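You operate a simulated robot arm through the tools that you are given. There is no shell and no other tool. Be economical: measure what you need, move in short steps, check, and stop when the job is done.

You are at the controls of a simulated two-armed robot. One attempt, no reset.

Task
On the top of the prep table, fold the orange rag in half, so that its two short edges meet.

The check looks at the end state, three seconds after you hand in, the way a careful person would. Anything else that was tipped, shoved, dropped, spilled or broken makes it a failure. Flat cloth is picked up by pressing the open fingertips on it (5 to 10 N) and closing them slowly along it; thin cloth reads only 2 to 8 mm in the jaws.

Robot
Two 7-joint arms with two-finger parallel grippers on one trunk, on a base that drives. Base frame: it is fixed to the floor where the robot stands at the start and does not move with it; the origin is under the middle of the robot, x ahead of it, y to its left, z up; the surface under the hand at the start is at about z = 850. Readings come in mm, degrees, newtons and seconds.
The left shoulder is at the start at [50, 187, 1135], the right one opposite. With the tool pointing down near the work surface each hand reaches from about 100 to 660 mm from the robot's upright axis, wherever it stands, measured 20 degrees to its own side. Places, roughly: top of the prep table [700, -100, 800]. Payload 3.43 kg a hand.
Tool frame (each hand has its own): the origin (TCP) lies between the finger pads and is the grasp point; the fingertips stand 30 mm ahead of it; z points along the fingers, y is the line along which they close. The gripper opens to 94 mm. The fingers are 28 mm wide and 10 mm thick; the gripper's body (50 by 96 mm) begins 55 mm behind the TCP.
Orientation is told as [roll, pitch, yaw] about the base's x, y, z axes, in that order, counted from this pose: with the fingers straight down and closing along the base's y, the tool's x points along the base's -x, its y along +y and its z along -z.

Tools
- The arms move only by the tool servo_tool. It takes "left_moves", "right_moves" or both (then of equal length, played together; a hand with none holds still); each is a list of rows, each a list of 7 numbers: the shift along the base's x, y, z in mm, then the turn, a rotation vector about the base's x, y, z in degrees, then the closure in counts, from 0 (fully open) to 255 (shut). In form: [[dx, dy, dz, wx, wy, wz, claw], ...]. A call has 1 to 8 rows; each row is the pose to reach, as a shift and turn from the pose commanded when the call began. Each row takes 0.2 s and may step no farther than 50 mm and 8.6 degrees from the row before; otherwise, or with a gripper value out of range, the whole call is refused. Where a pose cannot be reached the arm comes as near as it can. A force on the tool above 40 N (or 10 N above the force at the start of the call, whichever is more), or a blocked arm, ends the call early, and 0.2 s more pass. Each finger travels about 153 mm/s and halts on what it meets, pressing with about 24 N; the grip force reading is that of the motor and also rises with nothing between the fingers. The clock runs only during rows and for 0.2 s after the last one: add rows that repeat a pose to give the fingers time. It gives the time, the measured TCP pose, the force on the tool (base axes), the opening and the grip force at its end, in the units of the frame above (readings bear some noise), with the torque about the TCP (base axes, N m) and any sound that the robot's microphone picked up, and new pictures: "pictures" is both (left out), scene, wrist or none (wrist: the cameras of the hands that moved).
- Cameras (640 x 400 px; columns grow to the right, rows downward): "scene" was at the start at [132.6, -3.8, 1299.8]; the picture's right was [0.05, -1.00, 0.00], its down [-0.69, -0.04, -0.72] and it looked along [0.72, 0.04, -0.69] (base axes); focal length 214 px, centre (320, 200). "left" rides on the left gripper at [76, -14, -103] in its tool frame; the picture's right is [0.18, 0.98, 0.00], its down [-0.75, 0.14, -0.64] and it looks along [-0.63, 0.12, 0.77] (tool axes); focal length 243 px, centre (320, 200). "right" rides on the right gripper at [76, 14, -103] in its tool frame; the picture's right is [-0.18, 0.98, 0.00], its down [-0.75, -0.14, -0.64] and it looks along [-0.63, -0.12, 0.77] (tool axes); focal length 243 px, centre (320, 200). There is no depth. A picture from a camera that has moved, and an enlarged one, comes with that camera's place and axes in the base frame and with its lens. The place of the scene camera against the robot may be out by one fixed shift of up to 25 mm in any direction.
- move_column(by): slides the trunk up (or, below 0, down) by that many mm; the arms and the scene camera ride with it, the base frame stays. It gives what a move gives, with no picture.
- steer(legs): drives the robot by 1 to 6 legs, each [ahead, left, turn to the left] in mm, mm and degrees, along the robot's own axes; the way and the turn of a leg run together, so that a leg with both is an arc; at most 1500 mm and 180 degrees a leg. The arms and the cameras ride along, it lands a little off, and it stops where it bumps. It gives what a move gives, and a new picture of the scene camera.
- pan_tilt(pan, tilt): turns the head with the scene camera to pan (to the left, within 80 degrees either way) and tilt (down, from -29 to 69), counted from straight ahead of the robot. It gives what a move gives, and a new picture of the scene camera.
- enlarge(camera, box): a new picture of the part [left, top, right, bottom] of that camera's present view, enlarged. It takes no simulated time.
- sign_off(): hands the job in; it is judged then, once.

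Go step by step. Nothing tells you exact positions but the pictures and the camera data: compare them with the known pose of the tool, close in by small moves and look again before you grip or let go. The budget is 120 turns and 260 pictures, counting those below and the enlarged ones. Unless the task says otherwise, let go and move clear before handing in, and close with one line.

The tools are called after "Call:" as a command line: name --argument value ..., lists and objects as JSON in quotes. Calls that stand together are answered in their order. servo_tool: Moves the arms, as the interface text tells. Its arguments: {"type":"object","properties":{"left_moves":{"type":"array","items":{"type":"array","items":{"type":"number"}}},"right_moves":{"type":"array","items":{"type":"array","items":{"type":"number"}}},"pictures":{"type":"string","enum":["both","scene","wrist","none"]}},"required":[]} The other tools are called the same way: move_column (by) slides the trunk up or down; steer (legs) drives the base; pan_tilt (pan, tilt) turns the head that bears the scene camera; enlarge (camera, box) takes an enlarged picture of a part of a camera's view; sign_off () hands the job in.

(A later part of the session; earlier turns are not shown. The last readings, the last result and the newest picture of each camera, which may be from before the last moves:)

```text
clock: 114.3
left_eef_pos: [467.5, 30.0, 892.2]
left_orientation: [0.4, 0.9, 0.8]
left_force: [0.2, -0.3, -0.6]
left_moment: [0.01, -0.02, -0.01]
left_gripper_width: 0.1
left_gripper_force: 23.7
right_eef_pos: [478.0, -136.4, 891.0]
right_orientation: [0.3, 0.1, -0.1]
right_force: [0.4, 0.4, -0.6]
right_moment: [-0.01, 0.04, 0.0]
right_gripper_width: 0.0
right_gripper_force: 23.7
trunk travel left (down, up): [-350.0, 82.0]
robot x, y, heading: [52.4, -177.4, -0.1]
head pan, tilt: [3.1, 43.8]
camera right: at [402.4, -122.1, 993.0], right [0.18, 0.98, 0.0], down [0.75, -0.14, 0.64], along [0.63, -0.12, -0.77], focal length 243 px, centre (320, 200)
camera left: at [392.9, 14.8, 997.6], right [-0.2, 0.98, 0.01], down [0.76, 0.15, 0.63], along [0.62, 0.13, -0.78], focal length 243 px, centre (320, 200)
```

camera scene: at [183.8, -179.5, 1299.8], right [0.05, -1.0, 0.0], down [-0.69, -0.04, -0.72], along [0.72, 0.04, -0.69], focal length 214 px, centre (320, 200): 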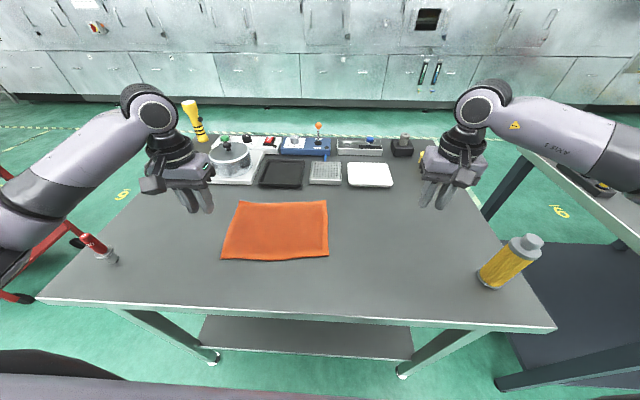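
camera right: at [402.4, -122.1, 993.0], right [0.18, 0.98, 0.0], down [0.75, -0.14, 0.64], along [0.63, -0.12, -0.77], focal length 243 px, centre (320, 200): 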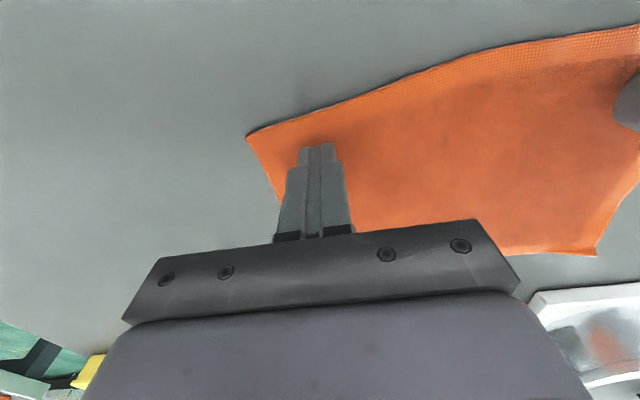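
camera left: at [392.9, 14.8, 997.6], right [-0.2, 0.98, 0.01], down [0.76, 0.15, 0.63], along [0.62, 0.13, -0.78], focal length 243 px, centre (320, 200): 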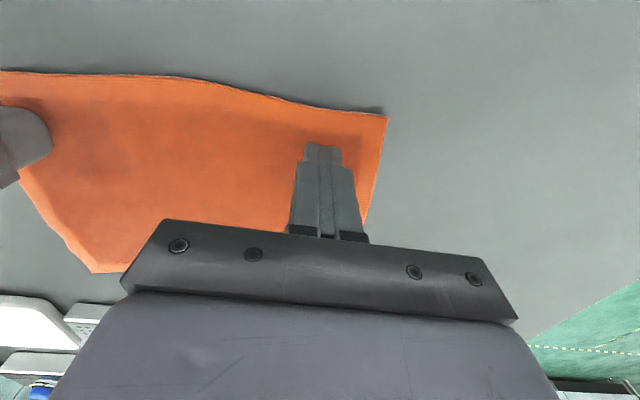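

Positioned about 20 mm inside the near edge. I press lightly and drag toward the robot, the right hand slightly more to square it up.

Call:
servo_tool --left_moves '[[0, 0, -6, 0, 0, 0, 255], [0, 0, -9.5, 0, 0, 0, 255], [-8, 0, -9.5, 0, 0, 0, 255], [-17, 0, -9.5, 0, 0, 0, 255], [-26, 0, -9.5, 0, 0, 0, 255], [-35, 0, -9.5, 0, 0, 0, 255], [-45, 0, -9.5, 0, 0, 0, 255], [-45, 0, 10, 0, 0, 0, 255]]' --right_moves '[[0, 0, -6, 0, 0, 0, 255], [0, 0, -9, 0, 0, 0, 255], [-11, 0, -9, 0, 0, 0, 255], [-22, 0, -9, 0, 0, 0, 255], [-34, 0, -9, 0, 0, 0, 255], [-46, 0, -9, 0, 0, 0, 255], [-58, 0, -9, 0, 0, 0, 255], [-58, 0, 10, 0, 0, 0, 255]]' --pictures "none"

Call:
servo_tool --left_moves '[[0, 10, 30, 0, 0, 0, 195], [-10, 40, 60, 0, 0, 0, 195], [-20, 80, 70, 0, 0, 0, 195], [-20, 110, 70, 0, 0, 0, 195]]' --right_moves '[[0, -10, 30, 0, 0, 0, 195], [0, -40, 60, 0, 0, 0, 195], [0, -80, 70, 0, 0, 0, 195], [0, -110, 70, 0, 0, 0, 195]]'

Call:
enlarge --camera "scene" --box '[210, 190, 360, 300]'

```text
clock: 116.1
left_eef_pos: [423.4, 32.2, 903.4]
left_orientation: [0.4, 0.9, 0.9]
left_force: [0.1, 0.0, 0.5]
left_moment: [0.01, -0.01, -0.01]
left_gripper_width: 0.1
left_gripper_force: 23.8
right_eef_pos: [421.7, -136.1, 902.3]
right_orientation: [0.2, 0.1, 0.0]
right_force: [0.3, 0.9, -0.8]
right_moment: [0.0, 0.0, 0.01]
right_gripper_width: 0.2
right_gripper_force: 23.9
trunk travel left (down, up): [-350.0, 82.0]
robot x, y, heading: [52.8, -176.1, -0.1]
head pan, tilt: [3.1, 43.8]
```

```text
clock: 117.1
left_eef_pos: [403.2, 141.1, 974.5]
left_orientation: [0.3, 1.1, 0.5]
left_force: [-0.4, 0.1, -0.8]
left_moment: [-0.01, -0.04, -0.01]
left_gripper_width: 21.9
left_gripper_force: 0.0
right_eef_pos: [421.8, -244.2, 971.6]
right_orientation: [0.2, 0.0, 0.1]
right_force: [0.0, -0.2, -0.2]
right_moment: [0.01, -0.02, 0.01]
right_gripper_width: 22.2
right_gripper_force: 0.1
trunk travel left (down, up): [-350.0, 82.0]
robot x, y, heading: [51.9, -175.8, 0.0]
head pan, tilt: [3.1, 43.8]
camera scene: at [184.1, -180.1, 1299.8], right [0.05, -1.0, 0.0], down [-0.69, -0.04, -0.72], along [0.72, 0.04, -0.69], focal length 214 px, centre (320, 200)
camera right: at [345.5, -231.2, 1074.0], right [0.18, 0.98, 0.0], down [0.75, -0.14, 0.64], along [0.63, -0.11, -0.77], focal length 243 px, centre (320, 200)
camera left: at [327.7, 126.1, 1078.0], right [-0.19, 0.98, 0.01], down [0.76, 0.15, 0.63], along [0.62, 0.13, -0.78], focal length 243 px, centre (320, 200)
```

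scene: 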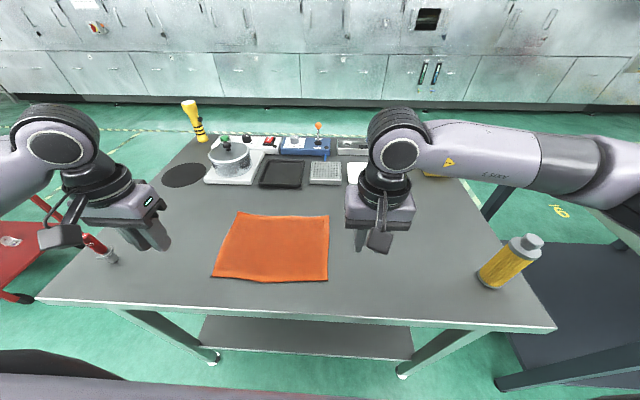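
right: 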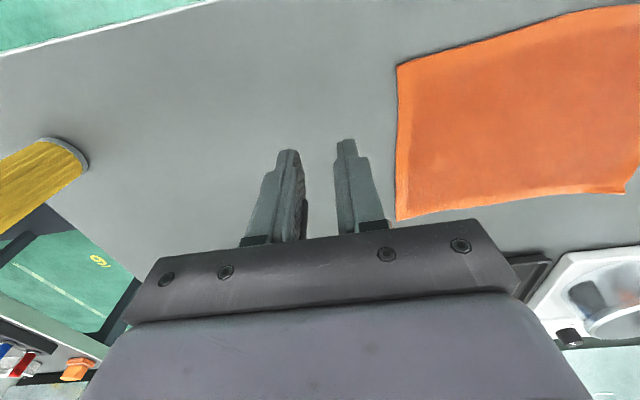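
left: 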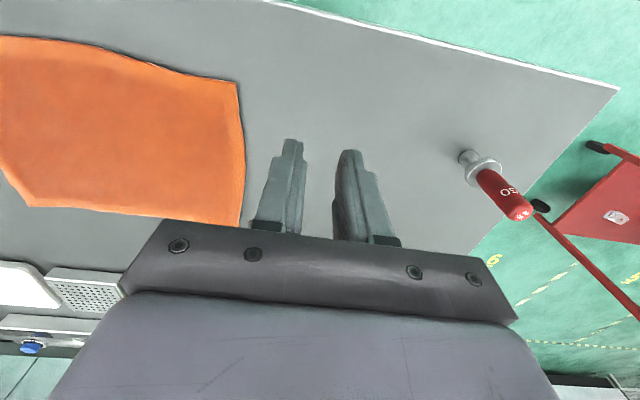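

```text
3.64 times, centred on (285, 245) of scene
camera zoom: at [184.1, -180.1, 1299.8], right [0.05, -1.0, 0.0], down [-0.69, -0.04, -0.72], along [0.72, 0.04, -0.69], focal length 780 px, centre (447, 36)
```

zoom: 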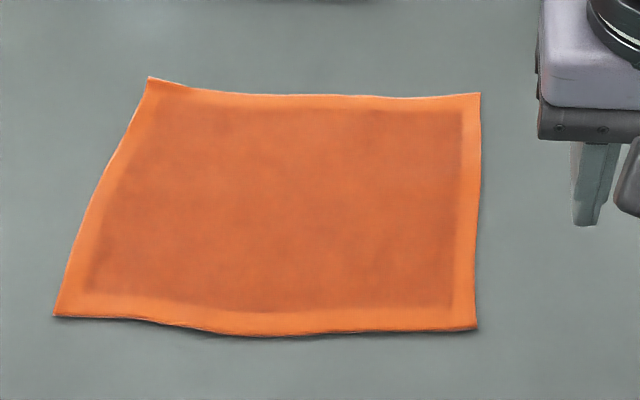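

The rag is square and flat with corners at (393,68), (568,72), (399,−176) and (577,−172). I'll redo the fold left over right. First I bring the left hand inward, clear of the red bottle, then drive left for reach.

Call:
servo_tool --left_moves '[[0, -40, 10, 0, 0, 0, 195], [0, -80, 20, 0, 0, 0, 195], [0, -120, 25, 0, 0, 0, 195], [0, -160, 25, 0, 0, 0, 195]]' --right_moves '[[25, 0, 10, 0, 0, 0, 195], [60, 0, 20, 0, 0, 0, 195], [95, 0, 25, 0, 0, 0, 195], [130, 0, 25, 0, 0, 0, 195]]' --pictures "none"

Call:
steer --legs '[[0, 172, 0]]'

```text
clock: 118.1
left_eef_pos: [403.0, -19.2, 998.7]
left_orientation: [0.4, 1.1, 0.8]
left_force: [0.3, 0.1, -0.7]
left_moment: [0.0, -0.01, -0.01]
left_gripper_width: 22.0
left_gripper_force: 0.1
right_eef_pos: [552.0, -246.1, 998.4]
right_orientation: [0.4, 0.1, 0.0]
right_force: [1.0, -0.4, -0.3]
right_moment: [0.02, 0.01, 0.0]
right_gripper_width: 22.3
right_gripper_force: 0.1
trunk travel left (down, up): [-350.0, 82.0]
robot x, y, heading: [52.9, -173.9, -0.0]
head pan, tilt: [3.1, 43.8]
```

```text
clock: 120.3
left_eef_pos: [401.7, 154.1, 998.2]
left_orientation: [0.4, 1.0, 0.9]
left_force: [0.1, 0.0, 0.3]
left_moment: [-0.07, -0.01, -0.01]
left_gripper_width: 22.3
left_gripper_force: 0.1
right_eef_pos: [551.0, -68.8, 997.3]
right_orientation: [0.3, 0.1, 0.1]
right_force: [0.2, 0.6, 0.2]
right_moment: [-0.01, 0.01, 0.0]
right_gripper_width: 22.2
right_gripper_force: 0.0
trunk travel left (down, up): [-350.0, 82.0]
robot x, y, heading: [48.2, -1.2, 0.2]
head pan, tilt: [3.1, 43.8]
camera scene: at [184.0, -5.6, 1299.8], right [0.06, -1.0, 0.0], down [-0.69, -0.04, -0.72], along [0.72, 0.04, -0.69], focal length 214 px, centre (320, 200)
```

scene: 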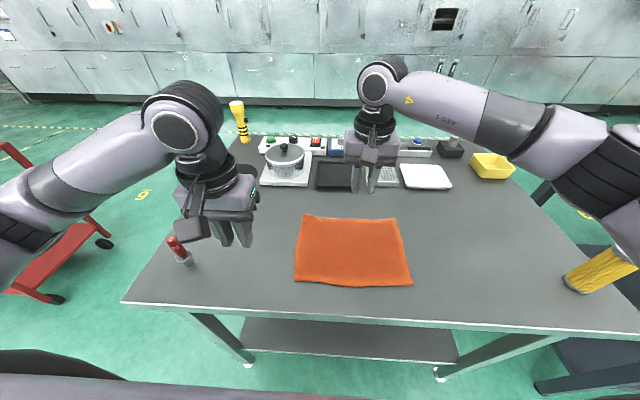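

Hands go above the left corners now.

Call:
servo_tool --left_moves '[[2, -20, 0, 0, 0, 0, 195], [4, -45, -10, 0, 0, 0, 195], [6, -70, -25, 0, 0, 0, 195], [6, -90, -40, 0, 0, 0, 195], [6, -98, -52, 0, 0, 0, 195], [6, -98, -52, 0, 0, 0, 195]]' --right_moves '[[1, 35, 0, 0, 0, 0, 195], [1, 70, -5, 0, 0, 0, 195], [1, 95, -20, 0, 0, 0, 195], [1, 115, -35, 0, 0, 0, 195], [1, 128, -50, 0, 0, 0, 195], [1, 128, -50, 0, 0, 0, 195]]' --pictures "wrist"

```text
clock: 121.7
left_eef_pos: [408.2, 57.3, 946.8]
left_orientation: [0.4, 1.1, 0.9]
left_force: [0.1, -0.6, -0.6]
left_moment: [0.03, 0.02, -0.02]
left_gripper_width: 21.8
left_gripper_force: 0.0
right_eef_pos: [552.6, 58.3, 948.1]
right_orientation: [0.2, -0.1, 0.2]
right_force: [0.8, -0.1, -0.3]
right_moment: [0.01, -0.01, 0.0]
right_gripper_width: 22.1
right_gripper_force: 0.1
trunk travel left (down, up): [-350.0, 82.0]
robot x, y, heading: [54.2, -6.1, 0.0]
head pan, tilt: [3.1, 43.8]
camera right: at [475.4, 72.3, 1051.0], right [0.18, 0.98, 0.0], down [0.75, -0.14, 0.64], along [0.63, -0.11, -0.77], focal length 243 px, centre (320, 200)
camera left: at [333.6, 41.4, 1051.1], right [-0.2, 0.98, 0.01], down [0.76, 0.15, 0.63], along [0.62, 0.13, -0.78], focal length 243 px, centre (320, 200)
```

right: 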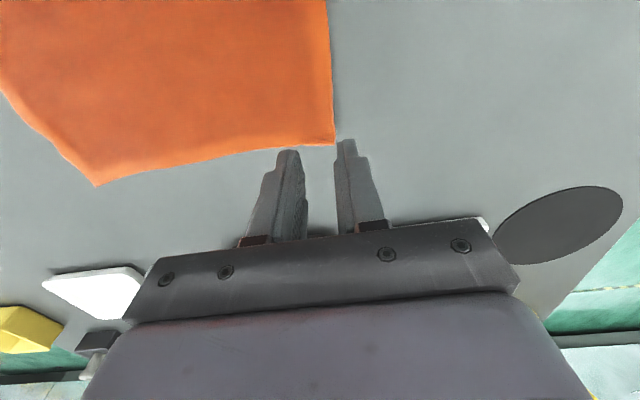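
left: 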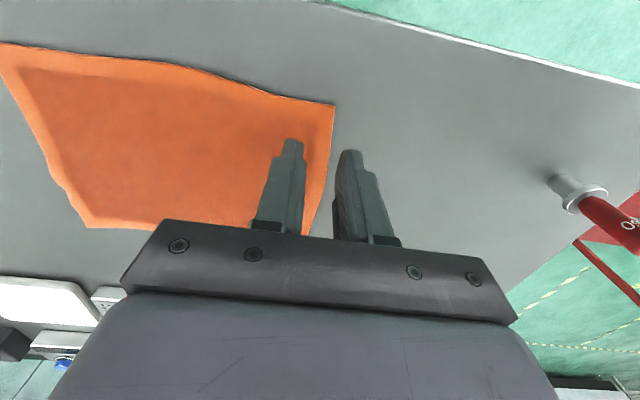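

Edges are at y≈67 (near) and 69.5 (far). I adjust slightly, descend and press lightly.

Call:
servo_tool --left_moves '[[0, -2, -20, 0, 0, 0, 195], [0, -2, -40, 0, 0, 0, 195], [0, -2, -54, 0, 0, 0, 195], [0, -2, -60, 0, 0, 0, 195], [0, -2, -63, 0, 0, 0, 195], [0, -2, -64.5, 0, 0, 0, 195]]' --right_moves '[[5, -1, -20, 0, 0, 0, 195], [9, -1, -40, 0, 0, 0, 195], [9, -1, -55, 0, 0, 0, 195], [9, -1, -61, 0, 0, 0, 195], [9, -1, -64, 0, 0, 0, 195], [9, -1, -66, 0, 0, 0, 195]]' --pictures "wrist"

```text
clock: 123.1
left_eef_pos: [407.1, 55.5, 884.4]
left_orientation: [0.3, 0.8, 1.0]
left_force: [-0.2, -0.6, 6.7]
left_moment: [-0.05, -0.03, 0.0]
left_gripper_width: 22.2
left_gripper_force: 0.1
right_eef_pos: [561.1, 57.3, 883.2]
right_orientation: [0.3, -0.1, 0.2]
right_force: [0.1, 0.5, 6.7]
right_moment: [-0.07, 0.02, 0.0]
right_gripper_width: 21.8
right_gripper_force: 0.1
trunk travel left (down, up): [-350.0, 82.0]
robot x, y, heading: [51.1, -3.0, 0.2]
head pan, tilt: [3.1, 43.8]
camera right: at [484.5, 71.5, 985.2], right [0.18, 0.98, 0.01], down [0.75, -0.14, 0.64], along [0.63, -0.11, -0.77], focal length 243 px, centre (320, 200)
camera left: at [332.4, 40.2, 987.1], right [-0.2, 0.98, 0.01], down [0.76, 0.15, 0.63], along [0.62, 0.13, -0.78], focal length 243 px, centre (320, 200)
```

right: 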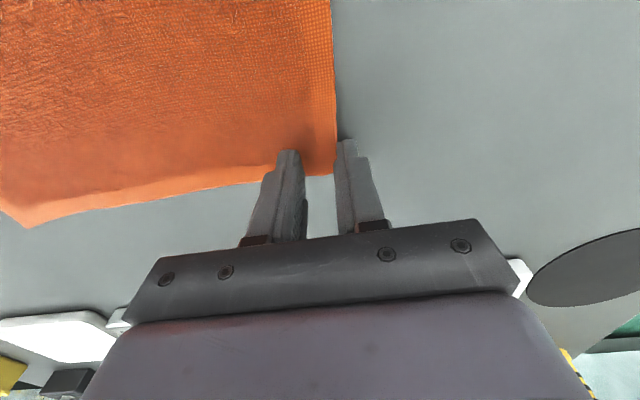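
left: 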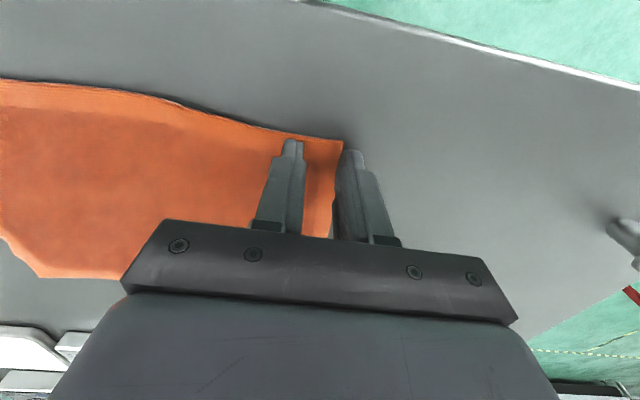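

Ideal placement, about 7 N on both. I close slowly and lift slightly.

Call:
servo_tool --left_moves '[[0, 0, -0.3, 0, 0, 0, 203], [0, 0, -0.3, 0, 0, 0, 211], [0, 0, -0.3, 0, 0, 0, 219], [0, 0, -0.3, 0, 0, 0, 228], [0, 0, -0.3, 0, 0, 0, 240], [0, 0, -0.3, 0, 0, 0, 255], [0, 0, -0.3, 0, 0, 0, 255], [0, -4, 18, 0, 0, 0, 255]]' --right_moves '[[0, 0, -0.3, 0, 0, 0, 203], [0, 0, -0.3, 0, 0, 0, 211], [0, 0, -0.3, 0, 0, 0, 219], [0, 0, -0.3, 0, 0, 0, 228], [0, 0, -0.3, 0, 0, 0, 240], [0, 0, -0.3, 0, 0, 0, 255], [0, 0, -0.3, 0, 0, 0, 255], [0, -4, 18, 0, 0, 0, 255]]' --pictures "wrist"

```text
clock: 124.9
left_eef_pos: [408.2, 51.7, 899.1]
left_orientation: [0.6, 1.1, 1.0]
left_force: [0.6, 1.0, 0.2]
left_moment: [0.05, 0.04, -0.02]
left_gripper_width: 3.5
left_gripper_force: 23.8
right_eef_pos: [560.3, 52.4, 898.6]
right_orientation: [0.3, 0.2, 0.1]
right_force: [-0.7, 0.3, -0.1]
right_moment: [-0.05, 0.07, -0.04]
right_gripper_width: 3.5
right_gripper_force: 23.9
trunk travel left (down, up): [-350.0, 82.0]
robot x, y, heading: [50.6, -1.7, 0.2]
head pan, tilt: [3.1, 43.8]
camera right: at [484.4, 66.4, 1000.7], right [0.18, 0.98, 0.0], down [0.75, -0.14, 0.64], along [0.63, -0.11, -0.77], focal length 243 px, centre (320, 200)
camera left: at [333.1, 35.1, 1003.8], right [-0.2, 0.98, 0.01], down [0.76, 0.15, 0.63], along [0.61, 0.14, -0.78], focal length 243 px, centre (320, 200)
```

right: 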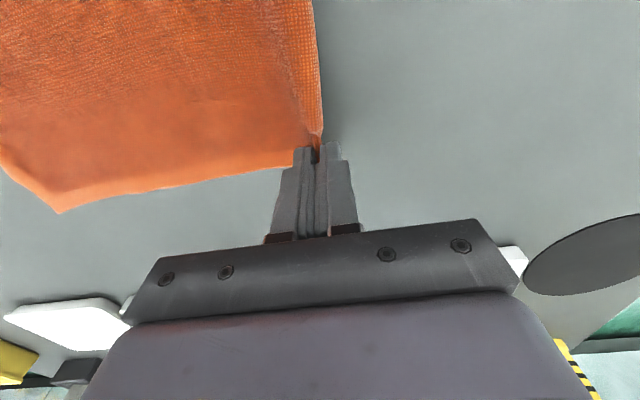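
left: 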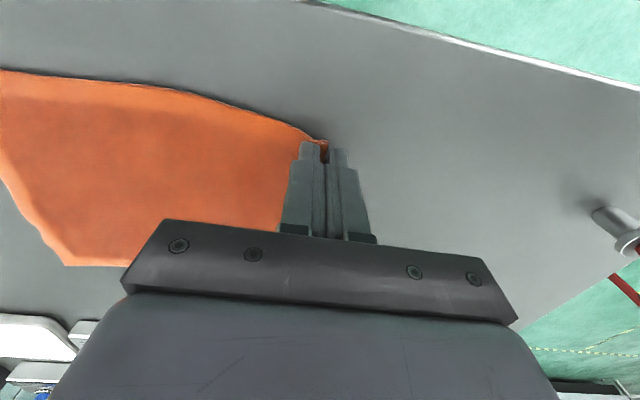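

Both corners are held. I lift along the arc and then drive right to carry the top half over.

Call:
servo_tool --left_moves '[[0, -8, 16, 0, 0, 0, 255], [0, -17, 32, 0, 0, 0, 255], [0, -28, 46, 4, 0, 0, 255], [0, -40, 56, 8, 0, 0, 255], [0, -40, 58, 14, 0, 0, 255], [0, -40, 58, 20, 0, 0, 255]]' --right_moves '[[0, -8, 16, 0, 0, 0, 255], [0, -17, 32, 0, 0, 0, 255], [0, -28, 46, 4, 0, 0, 255], [0, -40, 56, 8, 0, 0, 255], [0, -40, 58, 14, 0, 0, 255], [0, -40, 58, 20, 0, 0, 255]]' --pictures "none"

Call:
steer --legs '[[0, -132, 0]]'

```text
clock: 126.3
left_eef_pos: [408.3, 11.2, 959.1]
left_orientation: [20.5, 0.7, 1.2]
left_force: [1.5, -0.1, -0.6]
left_moment: [-0.06, 0.01, -0.05]
left_gripper_width: 3.3
left_gripper_force: 24.2
right_eef_pos: [560.0, 13.6, 958.6]
right_orientation: [20.4, -0.2, 0.1]
right_force: [-0.6, -0.4, 0.4]
right_moment: [-0.02, 0.02, 0.03]
right_gripper_width: 3.0
right_gripper_force: 23.7
trunk travel left (down, up): [-350.0, 82.0]
robot x, y, heading: [51.2, -0.7, 0.3]
head pan, tilt: [3.1, 43.8]
```

```text
clock: 128.1
left_eef_pos: [408.9, -121.7, 958.1]
left_orientation: [20.4, 0.6, 1.2]
left_force: [1.4, -0.4, -0.2]
left_moment: [-0.03, 0.0, 0.0]
left_gripper_width: 3.9
left_gripper_force: 23.8
right_eef_pos: [560.1, -119.9, 957.1]
right_orientation: [20.3, -0.2, 0.1]
right_force: [-0.7, 0.2, 0.0]
right_moment: [-0.03, 0.01, -0.01]
right_gripper_width: 3.0
right_gripper_force: 23.9
trunk travel left (down, up): [-350.0, 82.0]
robot x, y, heading: [52.5, -134.8, 0.0]
head pan, tilt: [3.1, 43.8]
camera scene: at [184.4, -139.1, 1299.8], right [0.06, -1.0, 0.0], down [-0.69, -0.04, -0.72], along [0.72, 0.04, -0.69], focal length 214 px, centre (320, 200)
```

scene: 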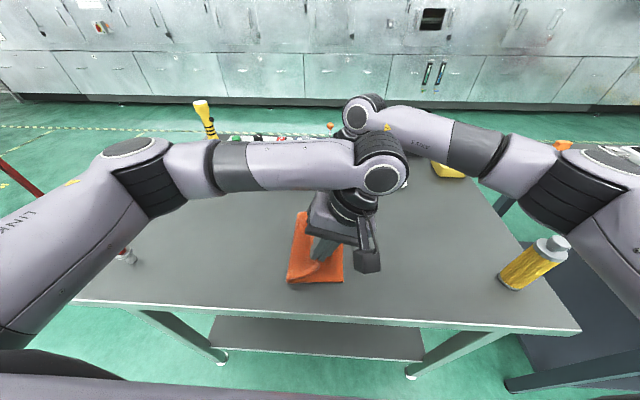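

On track. I keep rolling and lowering.

Call:
servo_tool --left_moves '[[0, -8, -6, 5, 0, 0, 255], [0, -16, -12, 10, 0, 0, 255], [0, -22, -20, 15, 0, 0, 255], [0, -28, -30, 20, 0, 0, 255], [0, -32, -38, 20, 0, 0, 255], [0, -32, -38, 20, 0, 0, 255]]' --right_moves '[[0, -8, -6, 5, 0, 0, 255], [0, -16, -12, 10, 0, 0, 255], [0, -22, -20, 15, 0, 0, 255], [0, -28, -30, 20, 0, 0, 255], [0, -32, -38, 20, 0, 0, 255], [0, -32, -38, 20, 0, 0, 255]]' --pictures "wrist"

Call:
steer --legs '[[0, -16, 0]]'

```text
clock: 129.5
left_eef_pos: [408.8, -153.9, 920.8]
left_orientation: [40.4, 0.1, 1.3]
left_force: [0.7, 0.5, 0.1]
left_moment: [-0.01, -0.03, -0.01]
left_gripper_width: 3.6
left_gripper_force: 24.1
right_eef_pos: [560.6, -152.4, 918.5]
right_orientation: [40.4, -0.1, 0.1]
right_force: [-0.5, 0.6, 0.4]
right_moment: [-0.03, 0.01, 0.01]
right_gripper_width: 3.1
right_gripper_force: 24.0
trunk travel left (down, up): [-350.0, 82.0]
robot x, y, heading: [48.2, -138.3, 0.1]
head pan, tilt: [3.1, 43.8]
camera right: at [484.9, -207.8, 1005.6], right [0.18, 0.75, 0.64], down [0.75, -0.52, 0.4], along [0.63, 0.41, -0.66], focal length 243 px, centre (320, 200)
camera left: at [334.8, -232.1, 989.8], right [-0.2, 0.74, 0.64], down [0.76, -0.29, 0.58], along [0.62, 0.6, -0.51], focal length 243 px, centre (320, 200)
```

right: 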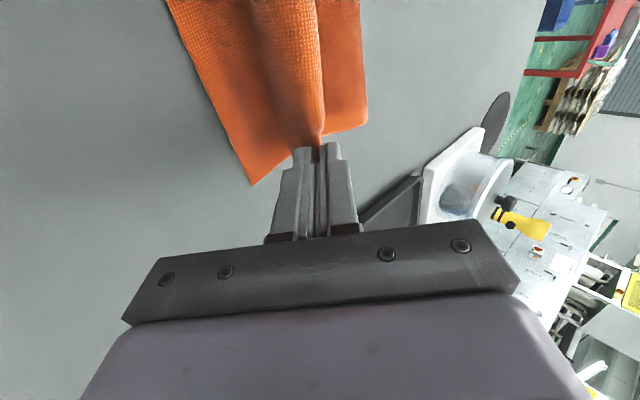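
left: 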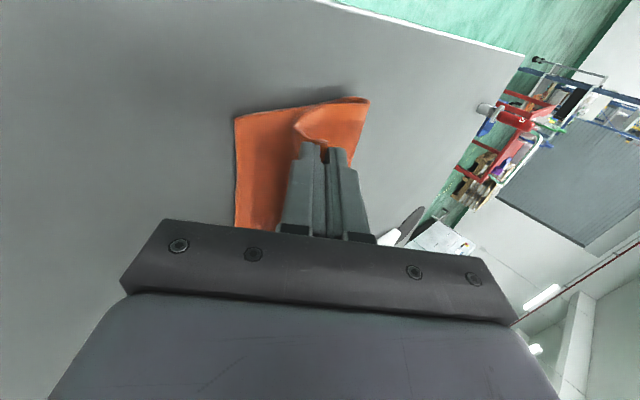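

```text
clock: 130.3
left_eef_pos: [409.7, -168.2, 921.0]
left_orientation: [40.4, 0.2, 1.3]
left_force: [0.0, 0.3, 0.2]
left_moment: [-0.02, 0.01, -0.02]
left_gripper_width: 3.3
left_gripper_force: 23.5
right_eef_pos: [560.3, -169.2, 919.1]
right_orientation: [40.3, -0.3, 0.2]
right_force: [-0.4, -0.4, 0.3]
right_moment: [-0.01, -0.02, 0.03]
right_gripper_width: 3.2
right_gripper_force: 23.7
trunk travel left (down, up): [-350.0, 82.0]
robot x, y, heading: [52.7, -152.1, 0.2]
head pan, tilt: [3.1, 43.8]
camera scene: at [184.5, -154.8, 1299.8], right [0.06, -1.0, 0.0], down [-0.69, -0.04, -0.72], along [0.72, 0.04, -0.69], focal length 214 px, centre (320, 200)
```

scene: 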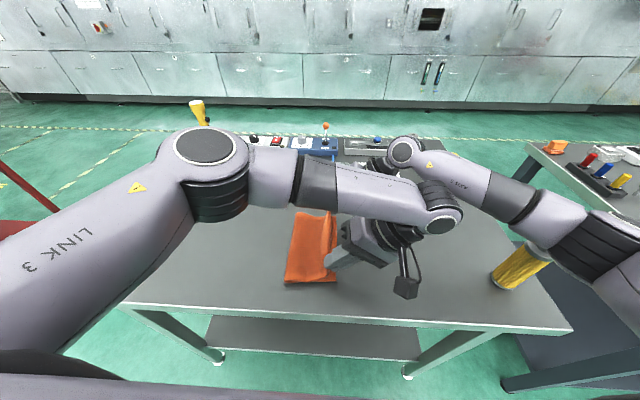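

The lower edge is at y≈−167 at both ends, and my fingertips are at y≈−149 as planned. I lower to the surface.

Call:
servo_tool --left_moves '[[0, 1, -8, 0, 0, 0, 255], [0, 2, -16, 0, 0, 0, 255], [0, 3, -24, 0, 0, 0, 255], [0, 3, -30, 0, 0, 0, 255], [0, 3, -32, 0, 0, 0, 255]]' --right_moves '[[0, 1, -8, 0, 0, 0, 255], [0, 2, -16, 0, 0, 0, 255], [0, 3, -24, 0, 0, 0, 255], [0, 3, -29, 0, 0, 0, 255], [0, 3, -30, 0, 0, 0, 255]]' --pictures "wrist"

```text
clock: 131.5
left_eef_pos: [410.2, -166.8, 889.3]
left_orientation: [40.4, 0.1, 1.4]
left_force: [0.2, -0.3, 2.2]
left_moment: [-0.07, -0.08, -0.02]
left_gripper_width: 3.2
left_gripper_force: 24.3
right_eef_pos: [561.3, -164.2, 889.9]
right_orientation: [40.3, -0.2, 0.2]
right_force: [-1.6, 1.0, 2.7]
right_moment: [-0.01, 0.05, 0.02]
right_gripper_width: 3.1
right_gripper_force: 24.3
trunk travel left (down, up): [-350.0, 82.0]
robot x, y, heading: [50.7, -151.6, 0.2]
head pan, tilt: [3.1, 43.8]
camera right: at [485.4, -219.6, 976.3], right [0.18, 0.75, 0.64], down [0.75, -0.52, 0.4], along [0.63, 0.41, -0.66], focal length 243 px, centre (320, 200)
camera left: at [334.5, -245.4, 958.5], right [-0.2, 0.74, 0.64], down [0.76, -0.29, 0.58], along [0.62, 0.6, -0.51], focal length 243 px, centre (320, 200)
```

right: 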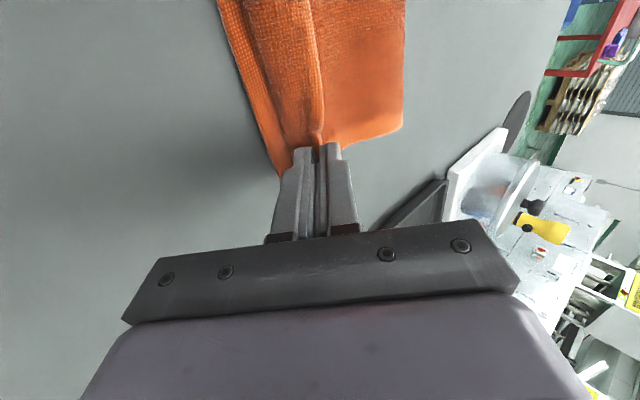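
left: 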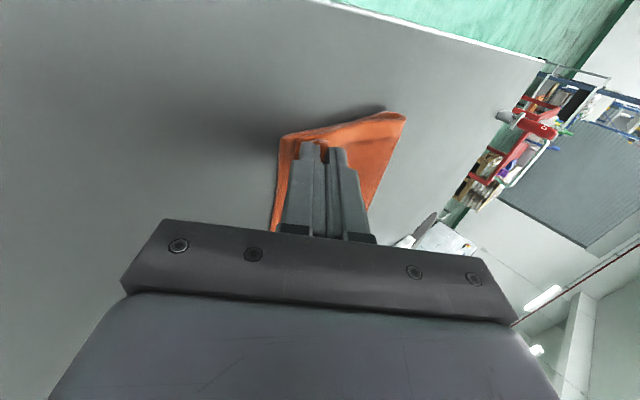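

At the surface. I open both jaws gently, then withdraw the right hand first and the left next, along their finger axes.

Call:
servo_tool --left_moves '[[0, 0, 1, 0, 0, 0, 240], [0, 0, 2, 0, 0, 0, 225], [0, 0, 3, 0, 0, 0, 215], [0, 0, 3, 0, 0, 0, 210], [0, 0, 3, 0, 0, 0, 210], [0, 0, 3, 0, 0, 0, 210], [0, 0, 3, 0, 0, 0, 210], [0, 0, 3, 0, 0, 0, 210]]' --right_moves '[[0, 0, 1, 0, 0, 0, 240], [0, 0, 2, 0, 0, 0, 225], [0, 0, 3, 0, 0, 0, 215], [2, -6, 10, 0, 0, 0, 210], [6, -14, 20, 0, 0, 0, 210], [10, -26, 34, 0, 0, 0, 210], [12, -46, 58, 0, 0, 0, 210], [12, -80, 85, 0, 0, 0, 210]]' --pictures "none"

Call:
servo_tool --left_moves '[[0, -4, 6, 0, 0, 0, 210], [0, -8, 14, 0, 0, 0, 210], [0, -12, 26, -4, 0, 0, 210], [0, -14, 45, -10, 0, 0, 210], [0, -10, 75, -18, 0, 0, 210], [0, 10, 105, -26, 0, 0, 210], [0, 45, 120, -33, 0, 0, 210], [0, 90, 120, -40, 0, 0, 210]]' --right_moves '[[0, -30, 10, 0, 0, 0, 210], [0, -60, 20, -5, 0, 0, 210], [0, -90, 20, -12, 0, 0, 210], [0, -120, 20, -20, 0, 0, 210], [0, -140, 20, -28, 0, 0, 210], [0, -140, 20, -36, 0, 0, 210], [0, -140, 20, -40, 0, 0, 210], [0, -140, 20, -40, 0, 0, 210]]'

Call:
enlarge --camera "scene" --box '[260, 190, 380, 295]'

```text
clock: 133.3
left_eef_pos: [409.0, -166.7, 891.4]
left_orientation: [40.4, 0.1, 1.3]
left_force: [0.3, 0.1, -0.2]
left_moment: [-0.01, -0.02, 0.0]
left_gripper_width: 16.4
left_gripper_force: 0.0
right_eef_pos: [572.4, -244.8, 975.2]
right_orientation: [40.2, 0.0, 0.1]
right_force: [-0.3, -0.9, -0.3]
right_moment: [0.01, -0.04, 0.03]
right_gripper_width: 16.4
right_gripper_force: 0.0
trunk travel left (down, up): [-350.0, 82.0]
robot x, y, heading: [53.7, -151.5, 0.5]
head pan, tilt: [3.1, 43.8]
```

```text
clock: 135.1
left_eef_pos: [407.6, -75.1, 1012.7]
left_orientation: [0.2, 0.9, 1.0]
left_force: [-0.3, -1.1, -0.2]
left_moment: [0.0, -0.04, 0.01]
left_gripper_width: 16.4
left_gripper_force: 0.1
right_eef_pos: [571.5, -383.6, 993.7]
right_orientation: [0.1, -0.1, 0.2]
right_force: [0.8, 0.4, 0.0]
right_moment: [-0.04, -0.01, 0.02]
right_gripper_width: 16.5
right_gripper_force: 0.0
trunk travel left (down, up): [-350.0, 82.0]
robot x, y, heading: [52.6, -151.9, 0.2]
head pan, tilt: [3.1, 43.8]
camera scene: at [184.3, -153.5, 1299.8], right [0.06, -1.0, 0.0], down [-0.69, -0.04, -0.72], along [0.72, 0.04, -0.69], focal length 214 px, centre (320, 200)
camera right: at [496.3, -370.3, 1096.6], right [0.18, 0.98, 0.0], down [0.75, -0.14, 0.64], along [0.63, -0.11, -0.77], focal length 243 px, centre (320, 200)
camera left: at [334.5, -90.7, 1116.4], right [-0.2, 0.98, 0.01], down [0.76, 0.15, 0.63], along [0.62, 0.13, -0.78], focal length 243 px, centre (320, 200)
```

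scene: 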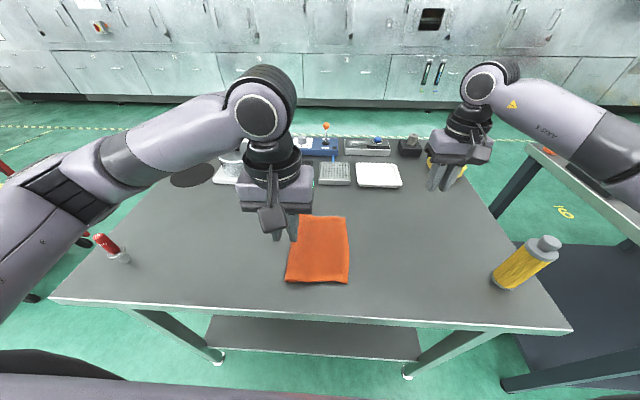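
right: 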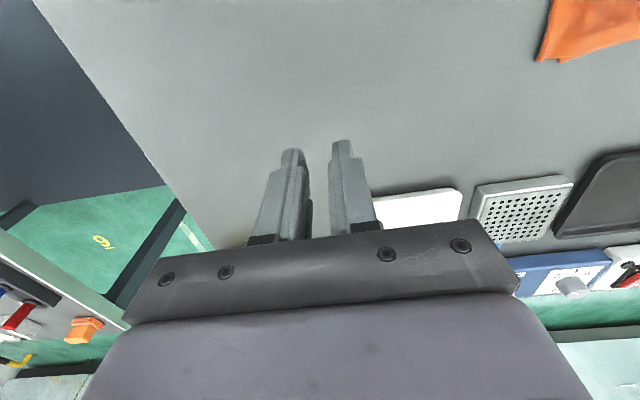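
left: 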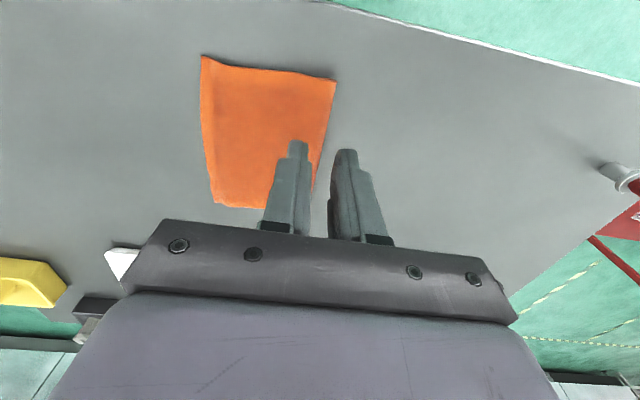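

```text
3.81 times, centred on (320, 242) of scene
camera zoom: at [184.3, -153.5, 1299.8], right [0.06, -1.0, 0.0], down [-0.69, -0.04, -0.72], along [0.72, 0.04, -0.69], focal length 817 px, centre (320, 38)
```

zoom: 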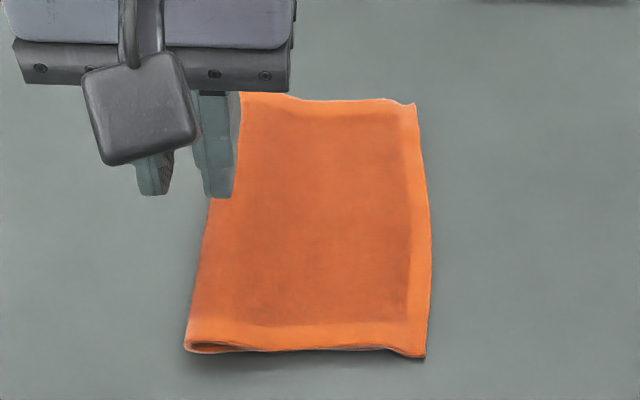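

This fold is far cleaner and lies flat at once. I'll check the corner alignment.

Call:
enlarge --camera "scene" --box '[315, 260, 355, 290]'

Call:
enlarge --camera "scene" --box '[315, 205, 355, 235]'

Call:
enlarge --camera "right" --box '[500, 0, 640, 100]'

Call:
enlarge --camera "left" --box '[180, 40, 350, 220]'

```text
13.33 times, centred on (335, 275) of scene
camera zoom: at [184.3, -153.5, 1299.8], right [0.06, -1.0, 0.0], down [-0.69, -0.04, -0.72], along [0.72, 0.04, -0.69], focal length 2860 px, centre (120, -800)
```

zoom: 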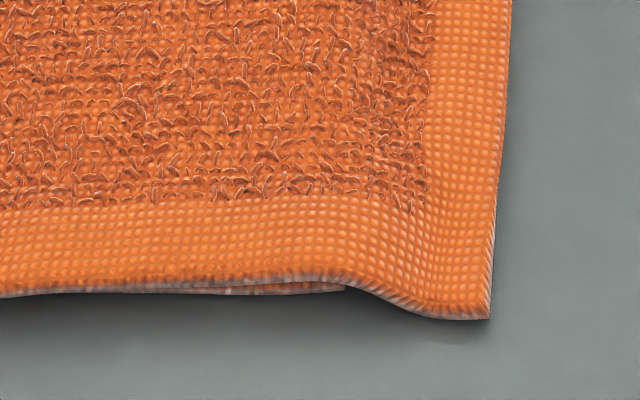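

```text
13.33 times, centred on (335, 220) of scene
camera zoom: at [184.3, -153.5, 1299.8], right [0.06, -1.0, 0.0], down [-0.69, -0.04, -0.72], along [0.72, 0.04, -0.69], focal length 2860 px, centre (120, -67)
```

zoom: 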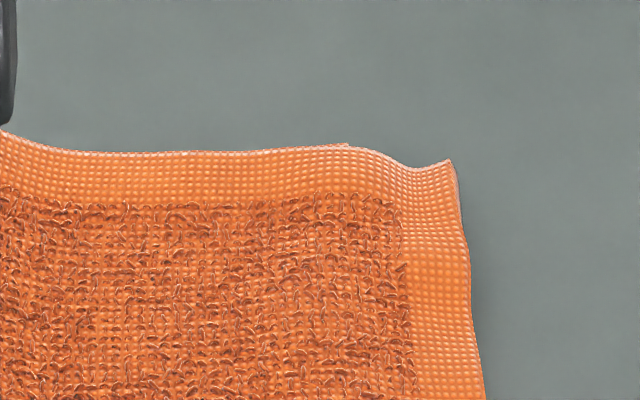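

```text
4.00 times, centred on (570, 50) of right
camera zoom: at [496.3, -370.3, 1096.6], right [0.18, 0.98, 0.0], down [0.75, -0.14, 0.64], along [0.63, -0.11, -0.77], focal length 970 px, centre (-680, 800)
```

zoom: 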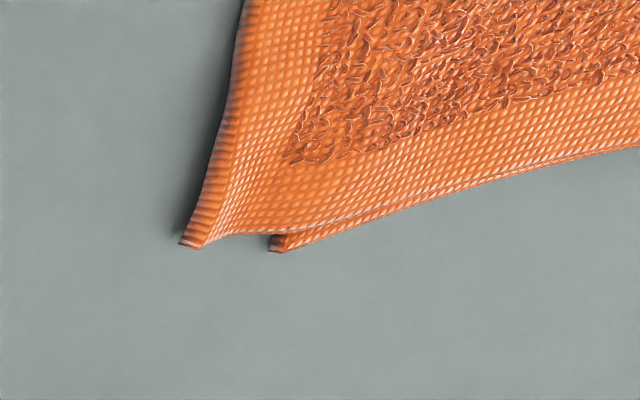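

```text
2.22 times, centred on (265, 130) of left
camera zoom: at [334.5, -90.7, 1116.4], right [-0.2, 0.98, 0.01], down [0.76, 0.15, 0.63], along [0.62, 0.13, -0.78], focal length 539 px, centre (442, 356)
```

zoom: 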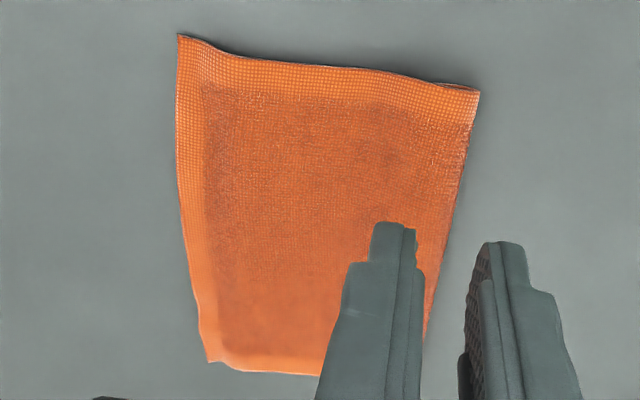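

Both ends overshoot evenly by about 23 mm, with the edges parallel. I'll do the two-hand re-lay that worked before, with the numbers calibrated. First I drive for reach and move above the right corners.

Call:
steer --legs '[[0, 42, 0]]'

Call:
servo_tool --left_moves '[[0, -25, 0, 0, 0, 0, 195], [0, -55, -5, 0, 0, 0, 195], [0, -85, -15, 0, 0, 0, 195], [0, -110, -30, 0, 0, 0, 195], [-2, -130, -45, 0, 0, 0, 195], [-2, -145, -62, 0, 0, 0, 195], [-2, -145, -66, 0, 0, 0, 195]]' --right_moves '[[0, 30, 0, 0, 0, 0, 195], [0, 60, -5, 0, 0, 0, 195], [-4, 90, -15, 0, 0, 0, 195], [-8, 115, -25, 0, 0, 0, 195], [-12, 140, -35, 0, 0, 0, 195], [-12, 164, -45, 0, 0, 0, 195], [-12, 164, -48, 0, 0, 0, 195]]' --pictures "wrist"

```text
clock: 136.2
left_eef_pos: [409.7, -33.0, 1011.8]
left_orientation: [0.3, 1.0, 0.9]
left_force: [-0.1, 0.4, -0.5]
left_moment: [0.0, -0.02, -0.01]
left_gripper_width: 16.5
left_gripper_force: 0.0
right_eef_pos: [572.6, -343.2, 994.2]
right_orientation: [0.1, 0.0, 0.3]
right_force: [0.2, 0.5, 0.5]
right_moment: [0.0, 0.01, 0.03]
right_gripper_width: 16.7
right_gripper_force: 0.1
trunk travel left (down, up): [-350.0, 82.0]
robot x, y, heading: [53.3, -109.9, 0.1]
head pan, tilt: [3.1, 43.8]
camera scene: at [184.3, -111.7, 1299.8], right [0.06, -1.0, 0.0], down [-0.69, -0.04, -0.72], along [0.72, 0.04, -0.69], focal length 214 px, centre (320, 200)
```

scene: 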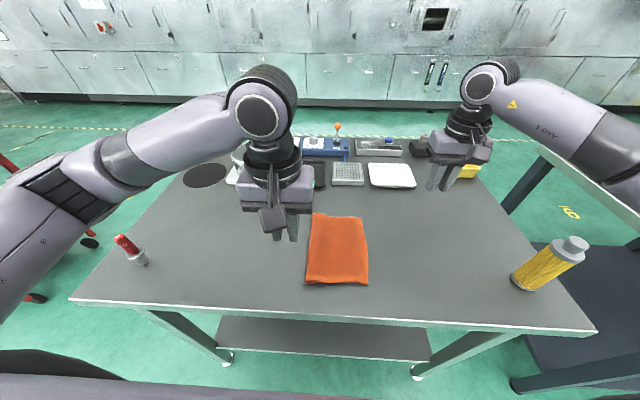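

```text
clock: 137.8
left_eef_pos: [404.3, -180.1, 945.5]
left_orientation: [0.4, 1.0, 0.9]
left_force: [0.1, -0.2, 0.4]
left_moment: [0.01, -0.01, -0.01]
left_gripper_width: 22.1
left_gripper_force: 0.0
right_eef_pos: [560.2, -179.4, 945.6]
right_orientation: [0.3, 0.0, 0.0]
right_force: [-0.7, -0.5, 0.1]
right_moment: [-0.02, 0.01, 0.0]
right_gripper_width: 22.1
right_gripper_force: 0.0
trunk travel left (down, up): [-350.0, 82.0]
robot x, y, heading: [52.6, -106.3, 0.3]
head pan, tilt: [3.1, 43.8]
camera right: at [484.4, -164.5, 1047.8], right [0.18, 0.98, 0.0], down [0.75, -0.14, 0.64], along [0.63, -0.11, -0.77], focal length 243 px, centre (320, 200)
camera left: at [330.9, -194.9, 1049.5], right [-0.2, 0.98, 0.01], down [0.76, 0.15, 0.63], along [0.62, 0.13, -0.78], focal length 243 px, centre (320, 200)
```

right: 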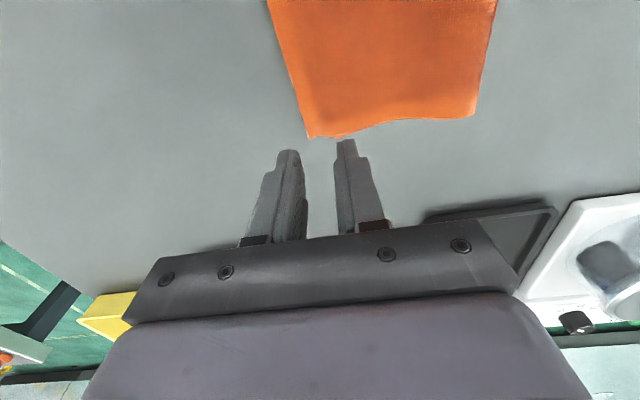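
left: 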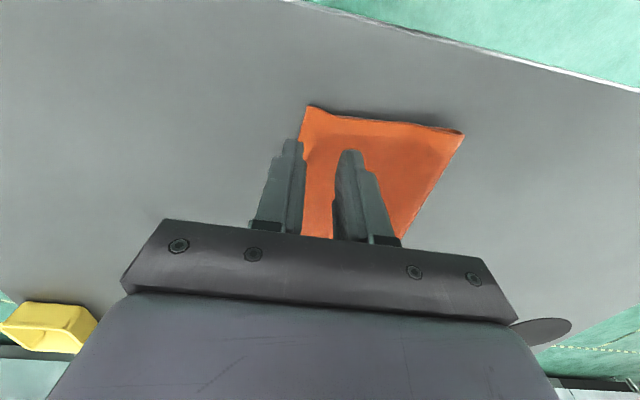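

Top edge is at y≈−191, lower edge at ≈−165, crease at ≈−55. I adjust slightly and descend to contact.

Call:
servo_tool --left_moves '[[4, 1, -15, 0, 0, 0, 195], [4, 1, -32, 0, 0, 0, 195], [4, 1, -48, 0, 0, 0, 195], [4, 1, -55, 0, 0, 0, 195], [4, 1, -59, 0, 0, 0, 195], [4, 1, -61, 0, 0, 0, 195]]' --right_moves '[[-3, 0, -15, 0, 0, 0, 195], [-3, 0, -32, 0, 0, 0, 195], [-3, 0, -48, 0, 0, 0, 195], [-3, 0, -55, 0, 0, 0, 195], [-3, 0, -59, 0, 0, 0, 195], [-3, 0, -61, 0, 0, 0, 195]]' --pictures "wrist"

```text
clock: 139.2
left_eef_pos: [412.1, -177.2, 886.3]
left_orientation: [0.4, 1.0, 0.9]
left_force: [0.5, 0.4, 3.6]
left_moment: [0.1, -0.04, -0.01]
left_gripper_width: 22.6
left_gripper_force: 0.1
right_eef_pos: [557.3, -179.3, 885.4]
right_orientation: [0.3, -0.2, 0.2]
right_force: [0.0, -0.9, 5.1]
right_moment: [0.07, -0.04, -0.04]
right_gripper_width: 21.4
right_gripper_force: 0.1
trunk travel left (down, up): [-350.0, 82.0]
robot x, y, heading: [49.4, -106.9, 0.0]
head pan, tilt: [3.1, 43.8]
camera right: at [480.5, -165.2, 987.7], right [0.18, 0.98, 0.01], down [0.75, -0.14, 0.64], along [0.63, -0.11, -0.77], focal length 243 px, centre (320, 200)
camera left: at [336.6, -193.2, 989.8], right [-0.2, 0.98, 0.01], down [0.76, 0.15, 0.63], along [0.62, 0.13, -0.78], focal length 243 px, centre (320, 200)
```

right: 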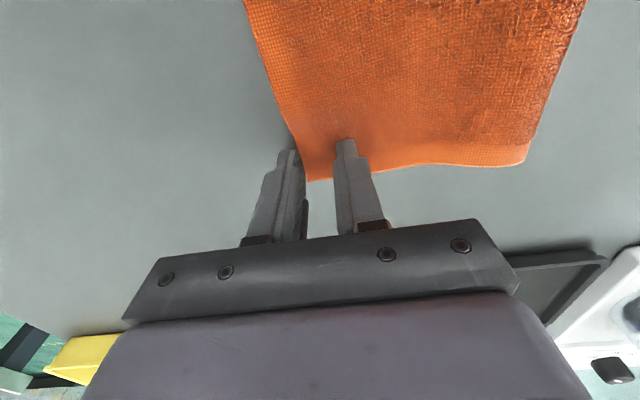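
left: 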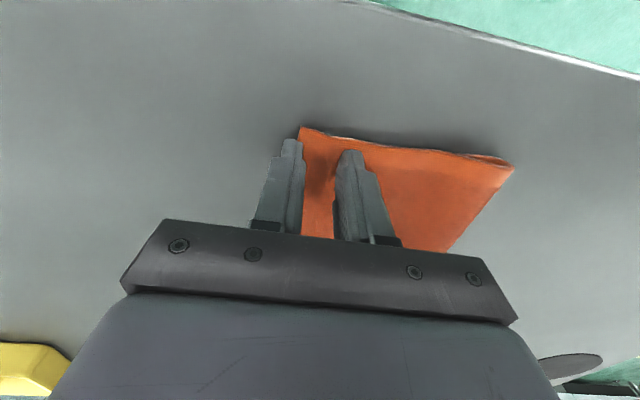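

Good contact. I close with the inner finger held still, so the outer one pushes the edge in and the lower layer isn't dragged. Then I lift.

Call:
servo_tool --left_moves '[[0, 1.5, -0.5, 0, 0, 0, 203], [0, 3, -0.5, 0, 0, 0, 211], [0, 4.5, -0.5, 0, 0, 0, 219], [0, 6, -0.5, 0, 0, 0, 227], [0, 7.5, -0.5, 0, 0, 0, 237], [0, 9, -0.5, 0, 0, 0, 255], [0, 9, -0.5, 0, 0, 0, 255], [0, 12, 15, 0, 0, 0, 255]]' --right_moves '[[0, 1.5, -0.5, 0, 0, 0, 203], [0, 3, -0.5, 0, 0, 0, 211], [0, 4.5, -0.5, 0, 0, 0, 219], [0, 6, -0.5, 0, 0, 0, 227], [0, 7.5, -0.5, 0, 0, 0, 237], [0, 9, -0.5, 0, 0, 0, 255], [0, 9, -0.5, 0, 0, 0, 255], [0, 12, 15, 0, 0, 0, 255]]' --pictures "wrist"

```text
clock: 141.0
left_eef_pos: [410.8, -164.3, 900.2]
left_orientation: [0.6, 1.0, 0.8]
left_force: [-0.2, -0.3, 0.1]
left_moment: [-0.03, -0.02, 0.0]
left_gripper_width: 3.5
left_gripper_force: 23.7
right_eef_pos: [556.1, -167.9, 899.4]
right_orientation: [0.2, 0.0, 0.2]
right_force: [-0.5, -0.7, 0.6]
right_moment: [0.0, -0.03, 0.01]
right_gripper_width: 0.0
right_gripper_force: 24.2
trunk travel left (down, up): [-350.0, 82.0]
robot x, y, heading: [48.9, -109.9, 0.5]
head pan, tilt: [3.1, 43.8]
camera right: at [480.3, -153.5, 1001.4], right [0.18, 0.98, 0.0], down [0.75, -0.14, 0.64], along [0.63, -0.11, -0.77], focal length 243 px, centre (320, 200)
camera left: at [335.4, -180.9, 1003.3], right [-0.2, 0.98, 0.01], down [0.76, 0.15, 0.63], along [0.61, 0.13, -0.78], focal length 243 px, centre (320, 200)
```

right: 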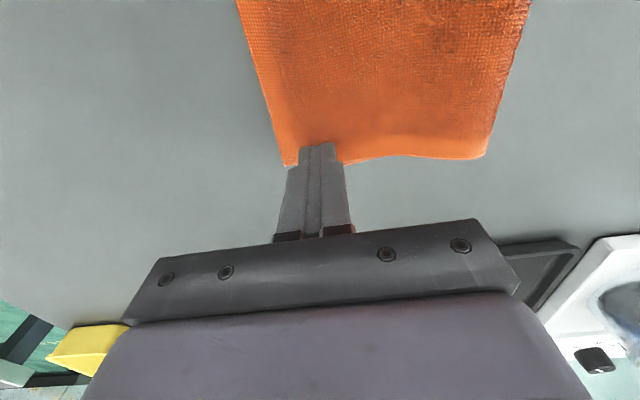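
left: 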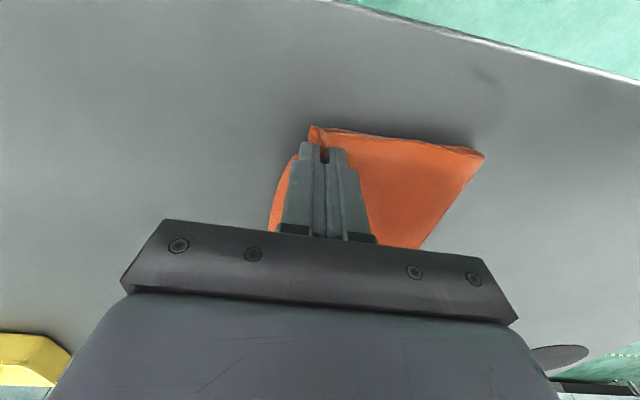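

The right hand slipped off while the left has hold. I lower the left back to rest and redo the right grip symmetrically.

Call:
servo_tool --left_moves '[[0, -2, -8, 0, 0, 0, 255], [0, -3, -12, 0, 0, 0, 255], [0, -3, -12, 0, 0, 0, 255], [0, -3, -12, 0, 0, 0, 255], [0, -3, -12, 0, 0, 0, 255], [0, -3, -12, 0, 0, 0, 255]]' --right_moves '[[0, 0, 15, 0, 0, 0, 255], [-3, -6, 15, 0, 0, 0, 195], [-5, -12, 10, 0, 0, 0, 195], [-5, -12, -5, 0, 0, 0, 195], [-5, -12, -12, 0, 0, 0, 195], [-5, -12, -14.5, 0, 0, 0, 195]]' --pictures "wrist"

```text
clock: 142.4
left_eef_pos: [411.3, -168.6, 887.7]
left_orientation: [0.4, 1.1, 0.9]
left_force: [0.2, 0.1, 1.3]
left_moment: [0.02, -0.02, 0.03]
left_gripper_width: 3.8
left_gripper_force: 24.7
right_eef_pos: [551.3, -179.3, 885.6]
right_orientation: [0.4, -0.1, 0.2]
right_force: [1.2, 0.2, 3.1]
right_moment: [0.06, 0.0, 0.02]
right_gripper_width: 21.9
right_gripper_force: 0.2
trunk travel left (down, up): [-350.0, 82.0]
robot x, y, heading: [50.9, -109.1, 0.1]
head pan, tilt: [3.1, 43.8]
camera right: at [475.5, -165.1, 988.4], right [0.18, 0.98, 0.01], down [0.75, -0.14, 0.64], along [0.63, -0.11, -0.77], focal length 243 px, centre (320, 200)
camera left: at [336.9, -185.0, 992.7], right [-0.2, 0.98, 0.01], down [0.76, 0.15, 0.63], along [0.62, 0.13, -0.78], focal length 243 px, centre (320, 200)
```

right: 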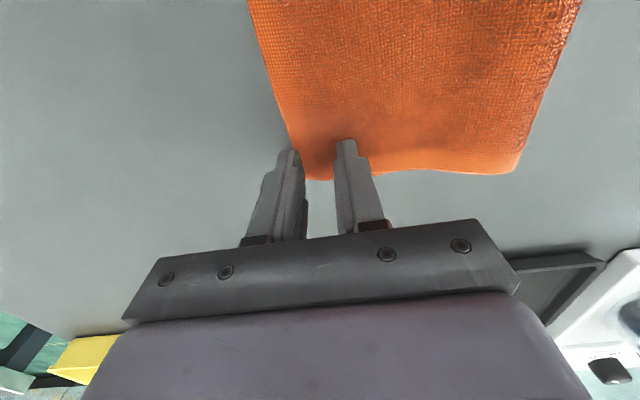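
left: 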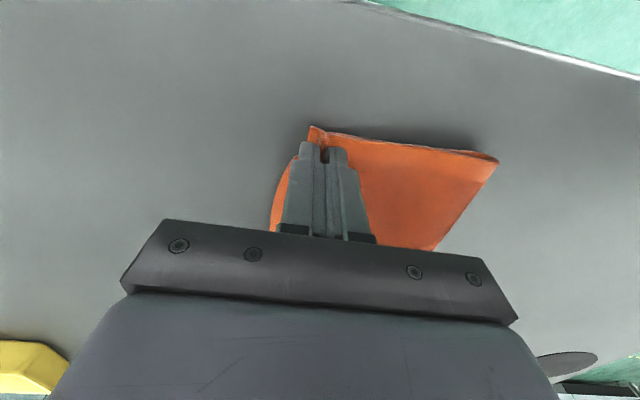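

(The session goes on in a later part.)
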